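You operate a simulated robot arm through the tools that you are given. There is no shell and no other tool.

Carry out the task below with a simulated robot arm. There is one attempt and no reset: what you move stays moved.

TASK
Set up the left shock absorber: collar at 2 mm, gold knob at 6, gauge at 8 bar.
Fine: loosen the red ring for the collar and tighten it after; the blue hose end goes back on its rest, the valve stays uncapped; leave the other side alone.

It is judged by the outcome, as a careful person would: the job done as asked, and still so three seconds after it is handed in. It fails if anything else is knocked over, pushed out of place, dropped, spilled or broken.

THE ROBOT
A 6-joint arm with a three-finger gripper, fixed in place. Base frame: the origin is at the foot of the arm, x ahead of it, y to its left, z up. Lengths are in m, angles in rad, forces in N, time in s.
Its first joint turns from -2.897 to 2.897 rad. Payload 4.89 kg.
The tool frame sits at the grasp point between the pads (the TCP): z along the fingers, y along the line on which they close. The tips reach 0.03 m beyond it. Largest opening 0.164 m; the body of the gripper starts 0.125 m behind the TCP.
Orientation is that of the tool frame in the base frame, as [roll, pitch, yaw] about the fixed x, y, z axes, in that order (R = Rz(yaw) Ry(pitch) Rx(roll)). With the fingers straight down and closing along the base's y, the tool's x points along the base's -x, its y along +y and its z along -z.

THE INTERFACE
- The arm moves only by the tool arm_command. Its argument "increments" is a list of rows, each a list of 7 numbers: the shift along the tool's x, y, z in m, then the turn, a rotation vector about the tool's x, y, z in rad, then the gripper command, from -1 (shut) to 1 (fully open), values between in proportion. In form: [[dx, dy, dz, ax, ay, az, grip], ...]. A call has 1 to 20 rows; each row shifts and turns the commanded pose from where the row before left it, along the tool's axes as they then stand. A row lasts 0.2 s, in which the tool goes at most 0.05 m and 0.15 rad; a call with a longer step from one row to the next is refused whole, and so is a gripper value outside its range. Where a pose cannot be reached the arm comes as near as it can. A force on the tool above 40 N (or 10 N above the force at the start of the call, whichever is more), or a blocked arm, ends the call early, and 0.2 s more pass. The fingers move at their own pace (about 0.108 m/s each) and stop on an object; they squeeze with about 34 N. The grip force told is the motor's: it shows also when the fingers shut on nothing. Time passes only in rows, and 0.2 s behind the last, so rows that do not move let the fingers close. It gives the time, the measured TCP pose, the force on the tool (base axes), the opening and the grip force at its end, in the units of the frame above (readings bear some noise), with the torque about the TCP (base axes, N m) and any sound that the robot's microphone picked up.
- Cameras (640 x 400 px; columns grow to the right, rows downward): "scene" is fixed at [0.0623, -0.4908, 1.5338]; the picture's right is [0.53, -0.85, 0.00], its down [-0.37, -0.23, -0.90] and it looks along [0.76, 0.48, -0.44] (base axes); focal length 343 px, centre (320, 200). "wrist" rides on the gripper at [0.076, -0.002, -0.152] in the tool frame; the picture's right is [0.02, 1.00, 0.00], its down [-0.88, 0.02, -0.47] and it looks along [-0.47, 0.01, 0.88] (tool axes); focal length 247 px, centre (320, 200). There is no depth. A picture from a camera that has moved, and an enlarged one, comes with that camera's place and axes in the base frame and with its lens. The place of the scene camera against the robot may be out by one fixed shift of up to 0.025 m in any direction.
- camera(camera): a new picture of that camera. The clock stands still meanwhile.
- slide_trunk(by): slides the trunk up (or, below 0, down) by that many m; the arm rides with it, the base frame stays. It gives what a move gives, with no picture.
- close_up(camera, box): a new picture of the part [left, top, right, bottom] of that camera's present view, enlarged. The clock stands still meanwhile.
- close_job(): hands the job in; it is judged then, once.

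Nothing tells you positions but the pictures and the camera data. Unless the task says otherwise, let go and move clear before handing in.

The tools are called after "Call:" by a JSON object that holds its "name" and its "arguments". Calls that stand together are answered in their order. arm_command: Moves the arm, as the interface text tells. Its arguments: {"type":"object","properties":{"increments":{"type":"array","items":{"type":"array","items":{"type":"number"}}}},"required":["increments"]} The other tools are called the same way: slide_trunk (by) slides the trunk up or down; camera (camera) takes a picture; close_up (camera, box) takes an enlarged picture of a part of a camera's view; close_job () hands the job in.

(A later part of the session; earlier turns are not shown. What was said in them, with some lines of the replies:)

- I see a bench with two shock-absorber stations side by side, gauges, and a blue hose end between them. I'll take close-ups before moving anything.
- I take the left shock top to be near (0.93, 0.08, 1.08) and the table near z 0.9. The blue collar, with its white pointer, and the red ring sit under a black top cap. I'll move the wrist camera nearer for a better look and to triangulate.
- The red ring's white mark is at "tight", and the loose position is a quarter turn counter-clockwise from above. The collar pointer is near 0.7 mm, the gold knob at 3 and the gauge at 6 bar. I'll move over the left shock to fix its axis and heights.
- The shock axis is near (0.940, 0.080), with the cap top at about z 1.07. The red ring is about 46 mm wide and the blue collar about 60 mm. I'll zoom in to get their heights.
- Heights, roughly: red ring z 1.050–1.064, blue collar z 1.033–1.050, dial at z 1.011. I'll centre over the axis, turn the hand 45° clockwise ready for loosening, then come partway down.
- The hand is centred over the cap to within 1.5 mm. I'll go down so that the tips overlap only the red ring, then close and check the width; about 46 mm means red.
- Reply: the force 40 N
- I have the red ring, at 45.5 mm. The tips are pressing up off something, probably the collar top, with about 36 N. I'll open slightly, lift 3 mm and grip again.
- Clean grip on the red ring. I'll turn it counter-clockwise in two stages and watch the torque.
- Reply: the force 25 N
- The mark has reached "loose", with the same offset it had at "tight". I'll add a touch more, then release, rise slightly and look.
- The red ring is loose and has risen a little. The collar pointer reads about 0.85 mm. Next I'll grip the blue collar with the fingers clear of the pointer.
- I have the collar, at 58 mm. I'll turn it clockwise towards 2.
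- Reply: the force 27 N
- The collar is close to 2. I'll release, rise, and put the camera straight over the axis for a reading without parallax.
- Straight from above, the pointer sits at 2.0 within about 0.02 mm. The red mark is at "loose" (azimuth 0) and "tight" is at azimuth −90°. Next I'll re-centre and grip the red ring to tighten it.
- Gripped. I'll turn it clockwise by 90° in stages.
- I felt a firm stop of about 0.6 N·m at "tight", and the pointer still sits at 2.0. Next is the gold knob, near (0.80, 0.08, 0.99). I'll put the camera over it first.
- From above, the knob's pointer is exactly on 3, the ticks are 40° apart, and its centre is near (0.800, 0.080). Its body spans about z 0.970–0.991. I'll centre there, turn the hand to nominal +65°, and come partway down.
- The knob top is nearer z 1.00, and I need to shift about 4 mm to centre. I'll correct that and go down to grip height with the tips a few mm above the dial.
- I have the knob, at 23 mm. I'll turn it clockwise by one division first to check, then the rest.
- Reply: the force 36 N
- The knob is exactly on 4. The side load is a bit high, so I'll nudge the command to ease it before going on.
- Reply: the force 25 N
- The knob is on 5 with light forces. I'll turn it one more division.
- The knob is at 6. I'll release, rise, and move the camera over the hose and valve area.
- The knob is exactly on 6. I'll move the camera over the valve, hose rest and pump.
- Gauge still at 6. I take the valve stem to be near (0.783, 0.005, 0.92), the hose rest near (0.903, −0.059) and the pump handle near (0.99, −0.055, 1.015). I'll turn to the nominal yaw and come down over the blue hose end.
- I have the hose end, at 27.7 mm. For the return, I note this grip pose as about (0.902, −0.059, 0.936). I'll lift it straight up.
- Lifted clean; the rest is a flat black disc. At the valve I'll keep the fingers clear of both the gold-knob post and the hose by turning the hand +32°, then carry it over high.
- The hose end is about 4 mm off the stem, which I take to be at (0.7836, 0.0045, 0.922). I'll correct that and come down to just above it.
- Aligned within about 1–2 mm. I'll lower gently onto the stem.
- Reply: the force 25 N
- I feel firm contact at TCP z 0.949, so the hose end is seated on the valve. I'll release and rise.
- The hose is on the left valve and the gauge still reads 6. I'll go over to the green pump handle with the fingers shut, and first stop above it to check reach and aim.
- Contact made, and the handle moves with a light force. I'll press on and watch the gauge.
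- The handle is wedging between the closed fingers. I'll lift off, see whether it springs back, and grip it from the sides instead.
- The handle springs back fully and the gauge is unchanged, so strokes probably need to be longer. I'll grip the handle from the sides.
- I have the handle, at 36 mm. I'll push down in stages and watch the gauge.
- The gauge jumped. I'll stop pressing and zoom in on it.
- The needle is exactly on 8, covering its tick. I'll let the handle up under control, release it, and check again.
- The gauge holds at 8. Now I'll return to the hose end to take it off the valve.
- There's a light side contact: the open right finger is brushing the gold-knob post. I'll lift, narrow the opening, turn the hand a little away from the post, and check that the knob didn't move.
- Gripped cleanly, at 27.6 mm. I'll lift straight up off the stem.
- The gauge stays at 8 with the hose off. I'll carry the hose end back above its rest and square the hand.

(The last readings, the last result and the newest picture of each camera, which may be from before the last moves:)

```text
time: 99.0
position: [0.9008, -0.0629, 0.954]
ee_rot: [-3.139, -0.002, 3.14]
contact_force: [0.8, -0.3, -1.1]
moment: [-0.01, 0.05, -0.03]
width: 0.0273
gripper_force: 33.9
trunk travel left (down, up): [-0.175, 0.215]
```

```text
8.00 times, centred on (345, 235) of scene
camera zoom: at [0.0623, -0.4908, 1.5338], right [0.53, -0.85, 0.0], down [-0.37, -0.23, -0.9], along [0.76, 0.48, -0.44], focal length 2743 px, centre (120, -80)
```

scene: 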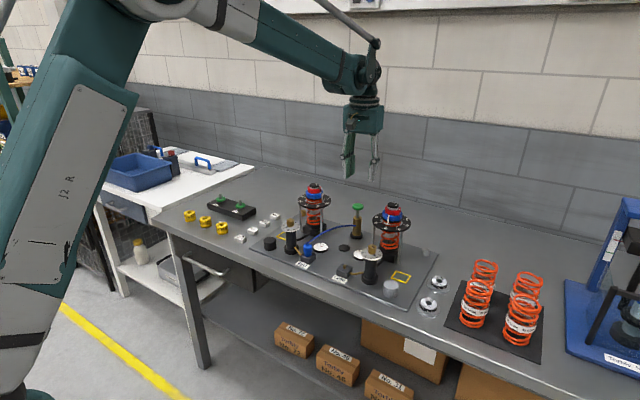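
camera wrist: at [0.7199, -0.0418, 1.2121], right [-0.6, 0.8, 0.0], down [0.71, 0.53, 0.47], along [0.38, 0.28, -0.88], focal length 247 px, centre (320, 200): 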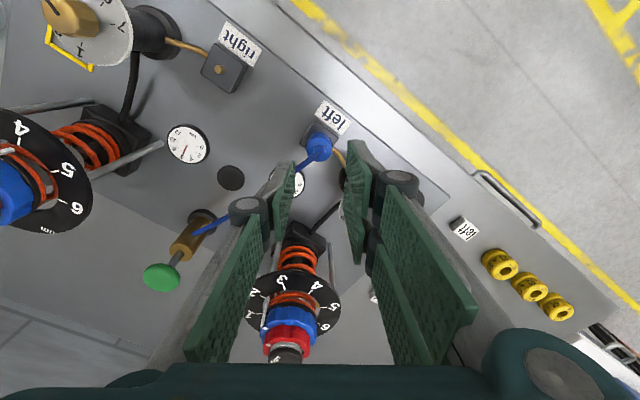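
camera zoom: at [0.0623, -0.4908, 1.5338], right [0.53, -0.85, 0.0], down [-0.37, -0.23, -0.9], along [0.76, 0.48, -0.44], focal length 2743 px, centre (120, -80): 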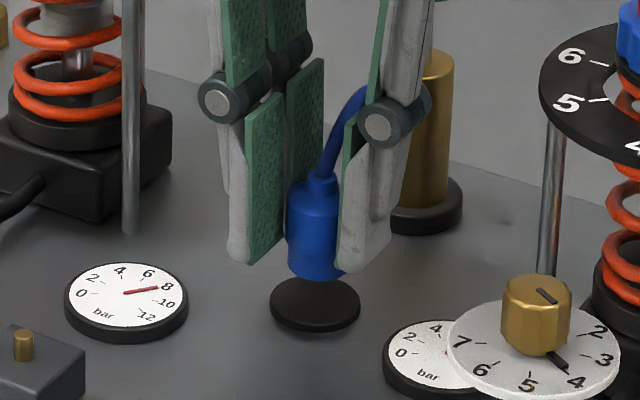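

Call:
{"name": "arm_command", "arguments": {"increments": [[-0.002, 0.0022, 0.004, 0, 0, 0, -1], [0, 0, 0.004, 0, 0, 0, -1], [0, 0, 0.003, 0, 0, 0, -1], [0, 0, 0, 0, 0, 0, -1]]}}

Call:
{"name": "close_up", "arguments": {"camera": "wrist", "box": [250, 100, 390, 240]}}

Call:
{"name": "close_up", "arguments": {"camera": "scene", "box": [320, 210, 370, 260]}}

```text
time: 100.0
position: [0.9019, -0.0596, 0.9419]
ee_rot: [3.14, 0.001, 3.14]
contact_force: [-1.0, 0.4, -1.2]
moment: [-0.05, 0.03, -0.03]
width: 0.0275
gripper_force: 34.0
trunk travel left (down, up): [-0.175, 0.215]
```

```text
2.86 times, centred on (320, 170) of wrist
camera zoom: at [0.8251, -0.0607, 1.0959], right [-0.02, 1.0, 0.0], down [0.88, 0.02, 0.47], along [0.47, 0.01, -0.88], focal length 706 px, centre (320, 286)
```

zoom: 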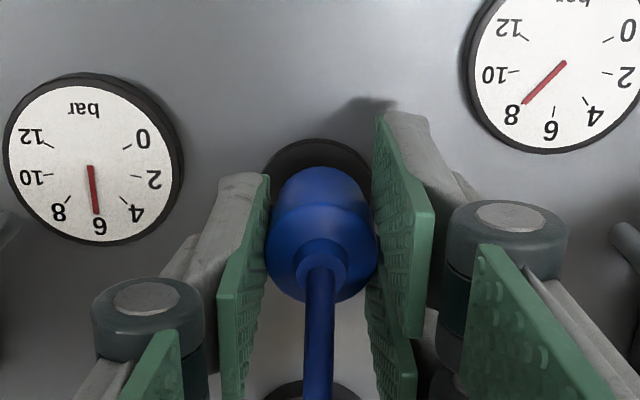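

```text
8.00 times, centred on (345, 235) of scene
camera zoom: at [0.0623, -0.4908, 1.5338], right [0.53, -0.85, 0.0], down [-0.37, -0.23, -0.9], along [0.76, 0.48, -0.44], focal length 2743 px, centre (120, -80)
```

zoom: 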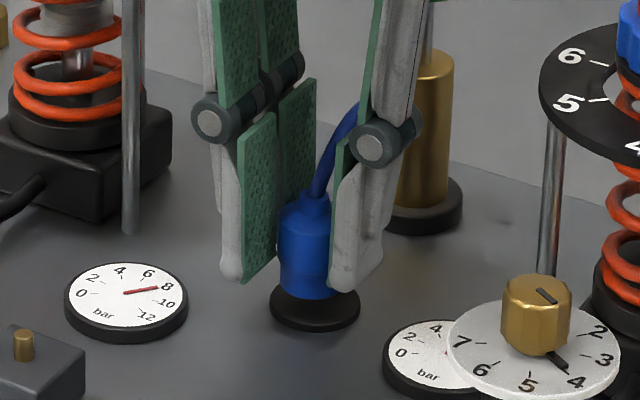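

Call:
{"name": "arm_command", "arguments": {"increments": [[-0.001, -0.0013, 0.002, 0, 0, 0, -1], [0, 0, 0.002, 0, 0, 0, -1], [0, 0, 0, 0, 0, 0, -1]]}}

Call:
{"name": "close_up", "arguments": {"camera": "scene", "box": [320, 210, 370, 260]}}

Call:
{"name": "close_up", "arguments": {"camera": "wrist", "box": [250, 100, 390, 240]}}

```text
time: 100.8
position: [0.9049, -0.0597, 0.9384]
ee_rot: [3.141, -0.001, 3.139]
contact_force: [-1.5, 1.0, -0.5]
moment: [-0.03, 0.01, 0.0]
width: 0.0275
gripper_force: 34.3
trunk travel left (down, up): [-0.175, 0.215]
```

```text
8.00 times, centred on (345, 235) of scene
camera zoom: at [0.0623, -0.4908, 1.5338], right [0.53, -0.85, 0.0], down [-0.37, -0.23, -0.9], along [0.76, 0.48, -0.44], focal length 2743 px, centre (120, -80)
```

zoom: 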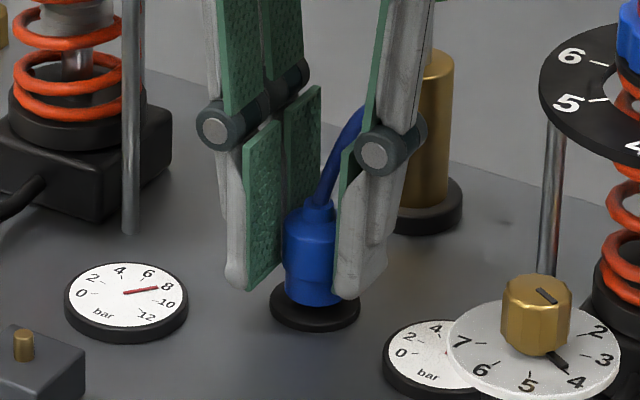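

```text
2.86 times, centred on (320, 170) of wrist
camera zoom: at [0.8269, -0.062, 1.0919], right [-0.02, 1.0, 0.0], down [0.88, 0.02, 0.47], along [0.47, 0.01, -0.88], focal length 706 px, centre (320, 286)
```

zoom: 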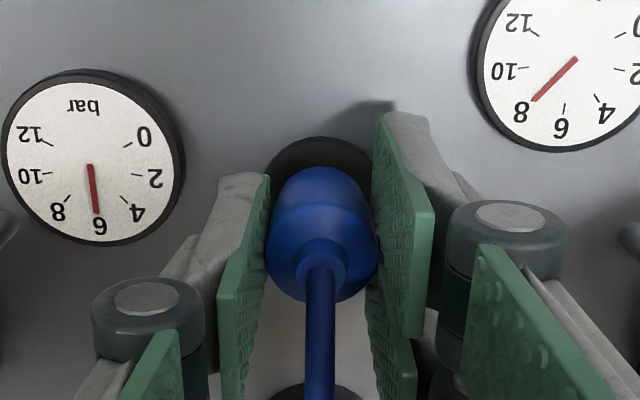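

Call:
{"name": "arm_command", "arguments": {"increments": [[0, 0, 0.0015, 0, 0, 0, -1], [0, 0, 0.0015, 0, 0, 0, -1], [0, 0, 0, 0, 0, 0, -1]]}}

```text
time: 101.6
position: [0.9032, -0.0602, 0.9351]
ee_rot: [3.141, 0.001, 3.14]
contact_force: [-0.4, 0.1, 0.1]
moment: [0.02, 0.0, 0.05]
width: 0.0275
gripper_force: 33.9
trunk travel left (down, up): [-0.175, 0.215]
```

Call:
{"name": "arm_command", "arguments": {"increments": [[0, 0, 0.0015, 0, 0, 0, -1], [0, 0, 0, 0, 0, 0, -1]]}}

Call:
{"name": "close_up", "arguments": {"camera": "scene", "box": [320, 210, 370, 260]}}

```text
time: 102.2
position: [0.9049, -0.0607, 0.9346]
ee_rot: [-3.141, 0.001, 3.14]
contact_force: [-0.3, -0.1, -0.8]
moment: [-0.02, 0.02, 0.05]
width: 0.0276
gripper_force: 33.9
trunk travel left (down, up): [-0.175, 0.215]
```

```text
8.00 times, centred on (345, 235) of scene
camera zoom: at [0.0623, -0.4908, 1.5338], right [0.53, -0.85, 0.0], down [-0.37, -0.23, -0.9], along [0.76, 0.48, -0.44], focal length 2743 px, centre (120, -80)
```

zoom: 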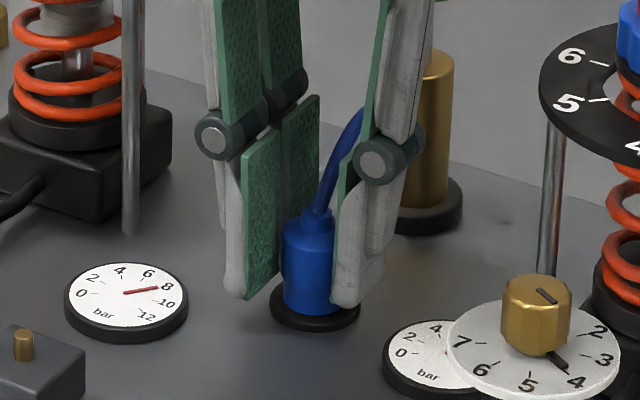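

Call:
{"name": "arm_command", "arguments": {"increments": [[0.001, 0, 0.001, 0, 0, 0, -1], [0, 0, 0.001, 0, 0, 0, -1], [0, 0, 0, 0, 0, 0, -1]]}}

```text
time: 103.0
position: [0.9013, -0.0606, 0.9326]
ee_rot: [-3.141, 0.003, 3.14]
contact_force: [7.7, -3.7, 23.2]
moment: [-0.14, -0.21, 0.0]
width: 0.0271
gripper_force: 34.1
trunk travel left (down, up): [-0.175, 0.215]
```

It is seated on the rest. I'll relieve the pressure, open gently and rise.

Call:
{"name": "arm_command", "arguments": {"increments": [[0, 0, -0.001, 0, 0, 0, -1], [0, 0, 0, 0, 0, 0, -0.6], [0, 0, 0, 0, 0, 0, -0.4], [0, 0, 0, 0, 0, 0, -0.3], [0, 0, -0.02, 0, 0, 0, -0.3], [0, 0, -0.04, 0, 0, 0, -0.3], [0, 0, -0.04, 0, 0, 0, -0.3], [0, 0, -0.04, 0, 0, 0, -0.3], [0, 0, -0.04, 0, 0, 0, -0.3], [0, 0, -0.03, 0, 0, 0, -0.3], [0, 0, 0, 0, 0, 0, -0.3]]}}

Call:
{"name": "close_up", "arguments": {"camera": "scene", "box": [320, 190, 390, 260]}}

Call:
{"name": "camera", "arguments": {"camera": "wrist"}}

Call:
{"name": "close_up", "arguments": {"camera": "wrist", "box": [260, 80, 380, 200]}}

```text
time: 105.4
position: [0.9039, -0.0599, 1.1417]
ee_rot: [-3.14, 0.001, 3.139]
contact_force: [0.1, 0.4, 0.4]
moment: [0.0, -0.05, -0.03]
width: 0.0573
gripper_force: 0.1
trunk travel left (down, up): [-0.175, 0.215]
```

```text
5.71 times, centred on (355, 225) of scene
camera zoom: at [0.0623, -0.4908, 1.5338], right [0.53, -0.85, 0.0], down [-0.37, -0.23, -0.9], along [0.76, 0.48, -0.44], focal length 1959 px, centre (120, 57)
```

zoom: 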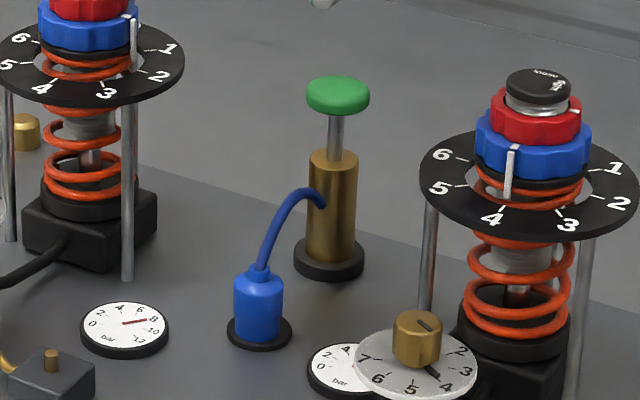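

```text
taken
camera wrist: at [0.8264, -0.0626, 1.295], right [-0.02, 1.0, 0.0], down [0.88, 0.02, 0.47], along [0.47, 0.01, -0.88], focal length 247 px, centre (320, 200)
```

wrist: 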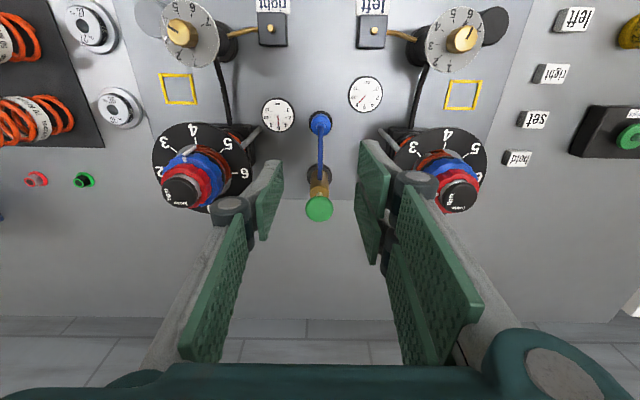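

```text
3.33 times, centred on (320, 140) of wrist
camera zoom: at [0.8264, -0.0626, 1.295], right [-0.02, 1.0, 0.0], down [0.88, 0.02, 0.47], along [0.47, 0.01, -0.88], focal length 823 px, centre (320, 400)
```

zoom: 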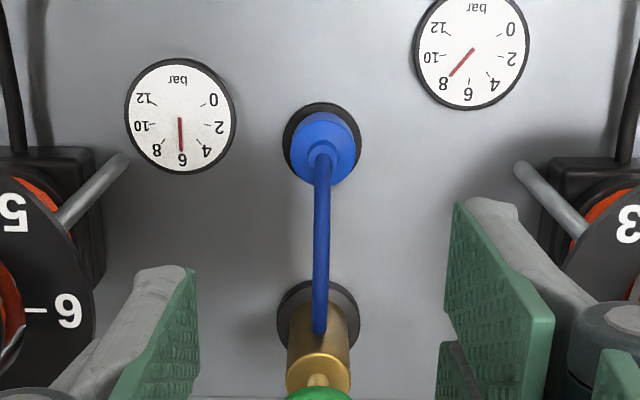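

The hose end is upright on its rest. I'll now check the gold knob and the collar once more from straight above.

Call:
{"name": "arm_command", "arguments": {"increments": [[0, 0, -0.04, 0, 0, 0, -0.3], [0.006, 0.036, -0.02, 0, 0, 0, -0.3], [0.007, 0.036, 0, 0, 0, 0, 0], [0.007, 0.035, 0, 0, 0, 0, 0.3], [0.007, 0.035, 0, 0, 0, 0, 0.3], [0, 0, 0, 0, 0, 0, 0.3], [0, 0, 0, 0, 0, 0, 0.3]]}}

Call:
{"name": "camera", "arguments": {"camera": "wrist"}}

Call:
{"name": "close_up", "arguments": {"camera": "wrist", "box": [280, 30, 360, 110]}}

Call:
{"name": "close_up", "arguments": {"camera": "wrist", "box": [260, 100, 380, 230]}}

```text
time: 107.0
position: [0.8737, 0.0834, 1.203]
ee_rot: [3.141, 0.0, 3.14]
contact_force: [-0.5, 0.4, 0.1]
moment: [-0.04, -0.04, 0.01]
width: 0.1066
gripper_force: 0.1
trunk travel left (down, up): [-0.175, 0.215]
```

```text
taken
camera wrist: at [0.7974, 0.0826, 1.3572], right [-0.02, 1.0, 0.0], down [0.88, 0.02, 0.47], along [0.47, 0.01, -0.88], focal length 247 px, centre (320, 200)
```

wrist: 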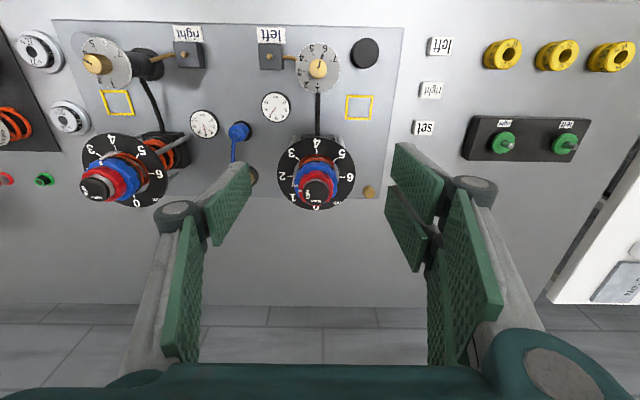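

```text
5.00 times, centred on (320, 70) of wrist
camera zoom: at [0.7974, 0.0826, 1.3572], right [-0.02, 1.0, 0.0], down [0.88, 0.02, 0.47], along [0.47, 0.01, -0.88], focal length 1235 px, centre (320, 850)
```

zoom: 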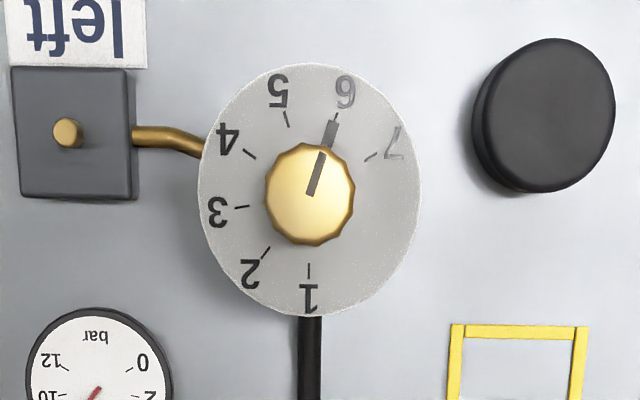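

```text
3.08 times, centred on (320, 165) of wrist
camera zoom: at [0.7974, 0.0826, 1.3572], right [-0.02, 1.0, 0.0], down [0.88, 0.02, 0.47], along [0.47, 0.01, -0.88], focal length 760 px, centre (320, 308)
```

zoom: 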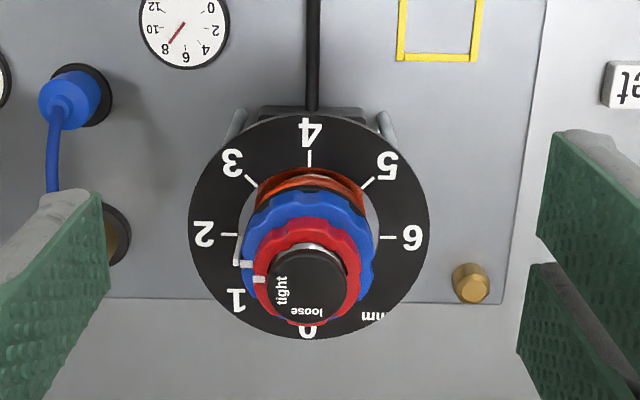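

The knob is on 6, the gauge on 8, and the red mark on "tight". I'll take one last reading of the collar from overhead.

Call:
{"name": "arm_command", "arguments": {"increments": [[-0.022, -0.027, 0, 0, 0, 0.1309, 0.3], [0, 0, 0, 0, 0, 0.1309, 0.3], [0, 0, 0, 0, 0, 0.1309, 0.3], [0, 0, 0, 0, 0, 0.1309, 0.3], [0, 0, 0, 0, 0, 0.1309, 0.3], [0, 0, 0, 0, 0, 0.1309, 0.3], [0, 0, 0, 0, 0, 0.1309, 0.3], [0, 0, 0, 0, 0, 0.1309, 0.3], [0, 0, 0, 0, 0, 0.1309, 0.3], [0, 0, 0, 0, 0, 0.1309, 0.3], [0, 0, 0, 0, 0, 0.1309, 0.3], [0, 0, 0, 0, 0, 0.1309, 0.3], [-0.025, 0.022, 0, 0, 0, 0, 0.3], [-0.028, 0.022, 0, 0, 0, 0, 0.3], [0, 0, 0, 0, 0, 0, 0.3], [0, 0, 0, 0, 0, 0, 0.3]]}}

Call:
{"name": "close_up", "arguments": {"camera": "wrist", "box": [270, 20, 370, 120]}}

Call:
{"name": "camera", "arguments": {"camera": "scene"}}

```text
time: 110.4
position: [0.9434, -0.0027, 1.2036]
ee_rot: [-3.142, -0.001, 1.569]
contact_force: [0.3, -0.3, -0.5]
moment: [0.11, 0.08, 0.02]
width: 0.1065
gripper_force: 0.1
trunk travel left (down, up): [-0.175, 0.215]
```

```text
4.00 times, centred on (320, 70) of wrist
camera zoom: at [0.9403, 0.0748, 1.3569], right [1.0, 0.02, 0.0], down [0.02, -0.88, 0.47], along [0.01, -0.47, -0.88], focal length 988 px, centre (320, 720)
```

zoom: 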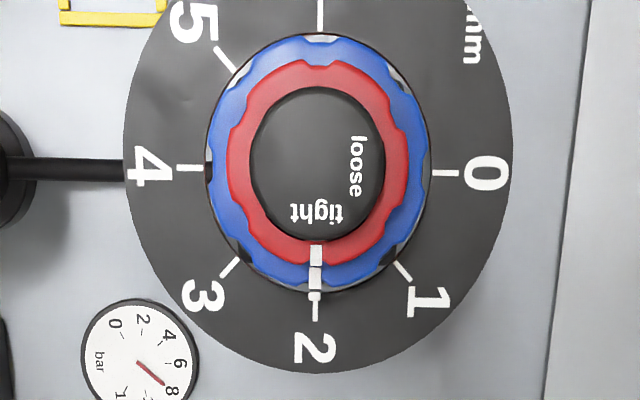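

```text
taken
```

scene: 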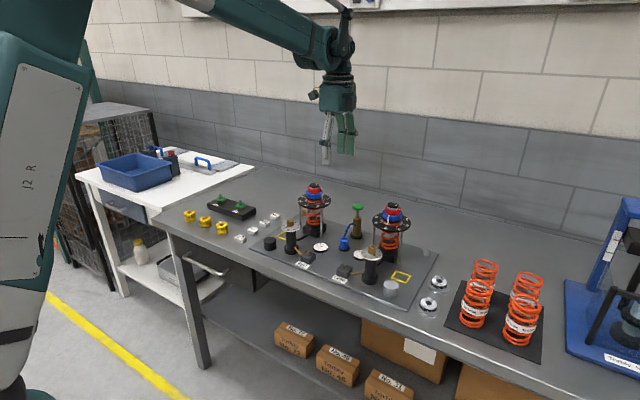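

Everything reads as asked: the collar pointer is on the 2 mm tick with the red ring tight, the gold knob is at 6 and the gauge at 8 bar. The hose end is upright on its rest, the valve is uncapped, the right side is untouched and the arm is clear. I'm handing in.

Call:
{"name": "close_job", "arguments": {}}

```text
The job is handed in.
```

The left shock absorber is set up as you asked, and I've handed the job in; no verdict has come back yet. I checked the settings by close-up camera before handing in:

- **Collar:** the pointer sits on the 2 mm tick. I loosened the red ring for the turn, then tightened it again until it stopped firmly at "tight".
- **Gold knob:** it points at 6.
- **Gauge:** it reads 8 bar, and stayed there after the hose came off.
- **Hose and valve:** the blue hose end stands upright on its rest, and the valve is uncapped.
- **Right side:** I did not touch it.

While I was going back for the hose end, a finger lightly brushed what was probably the gold-knob post. I backed off at once, and the knob was still on 6 when I checked afterwards. The arm is clear of the bench.
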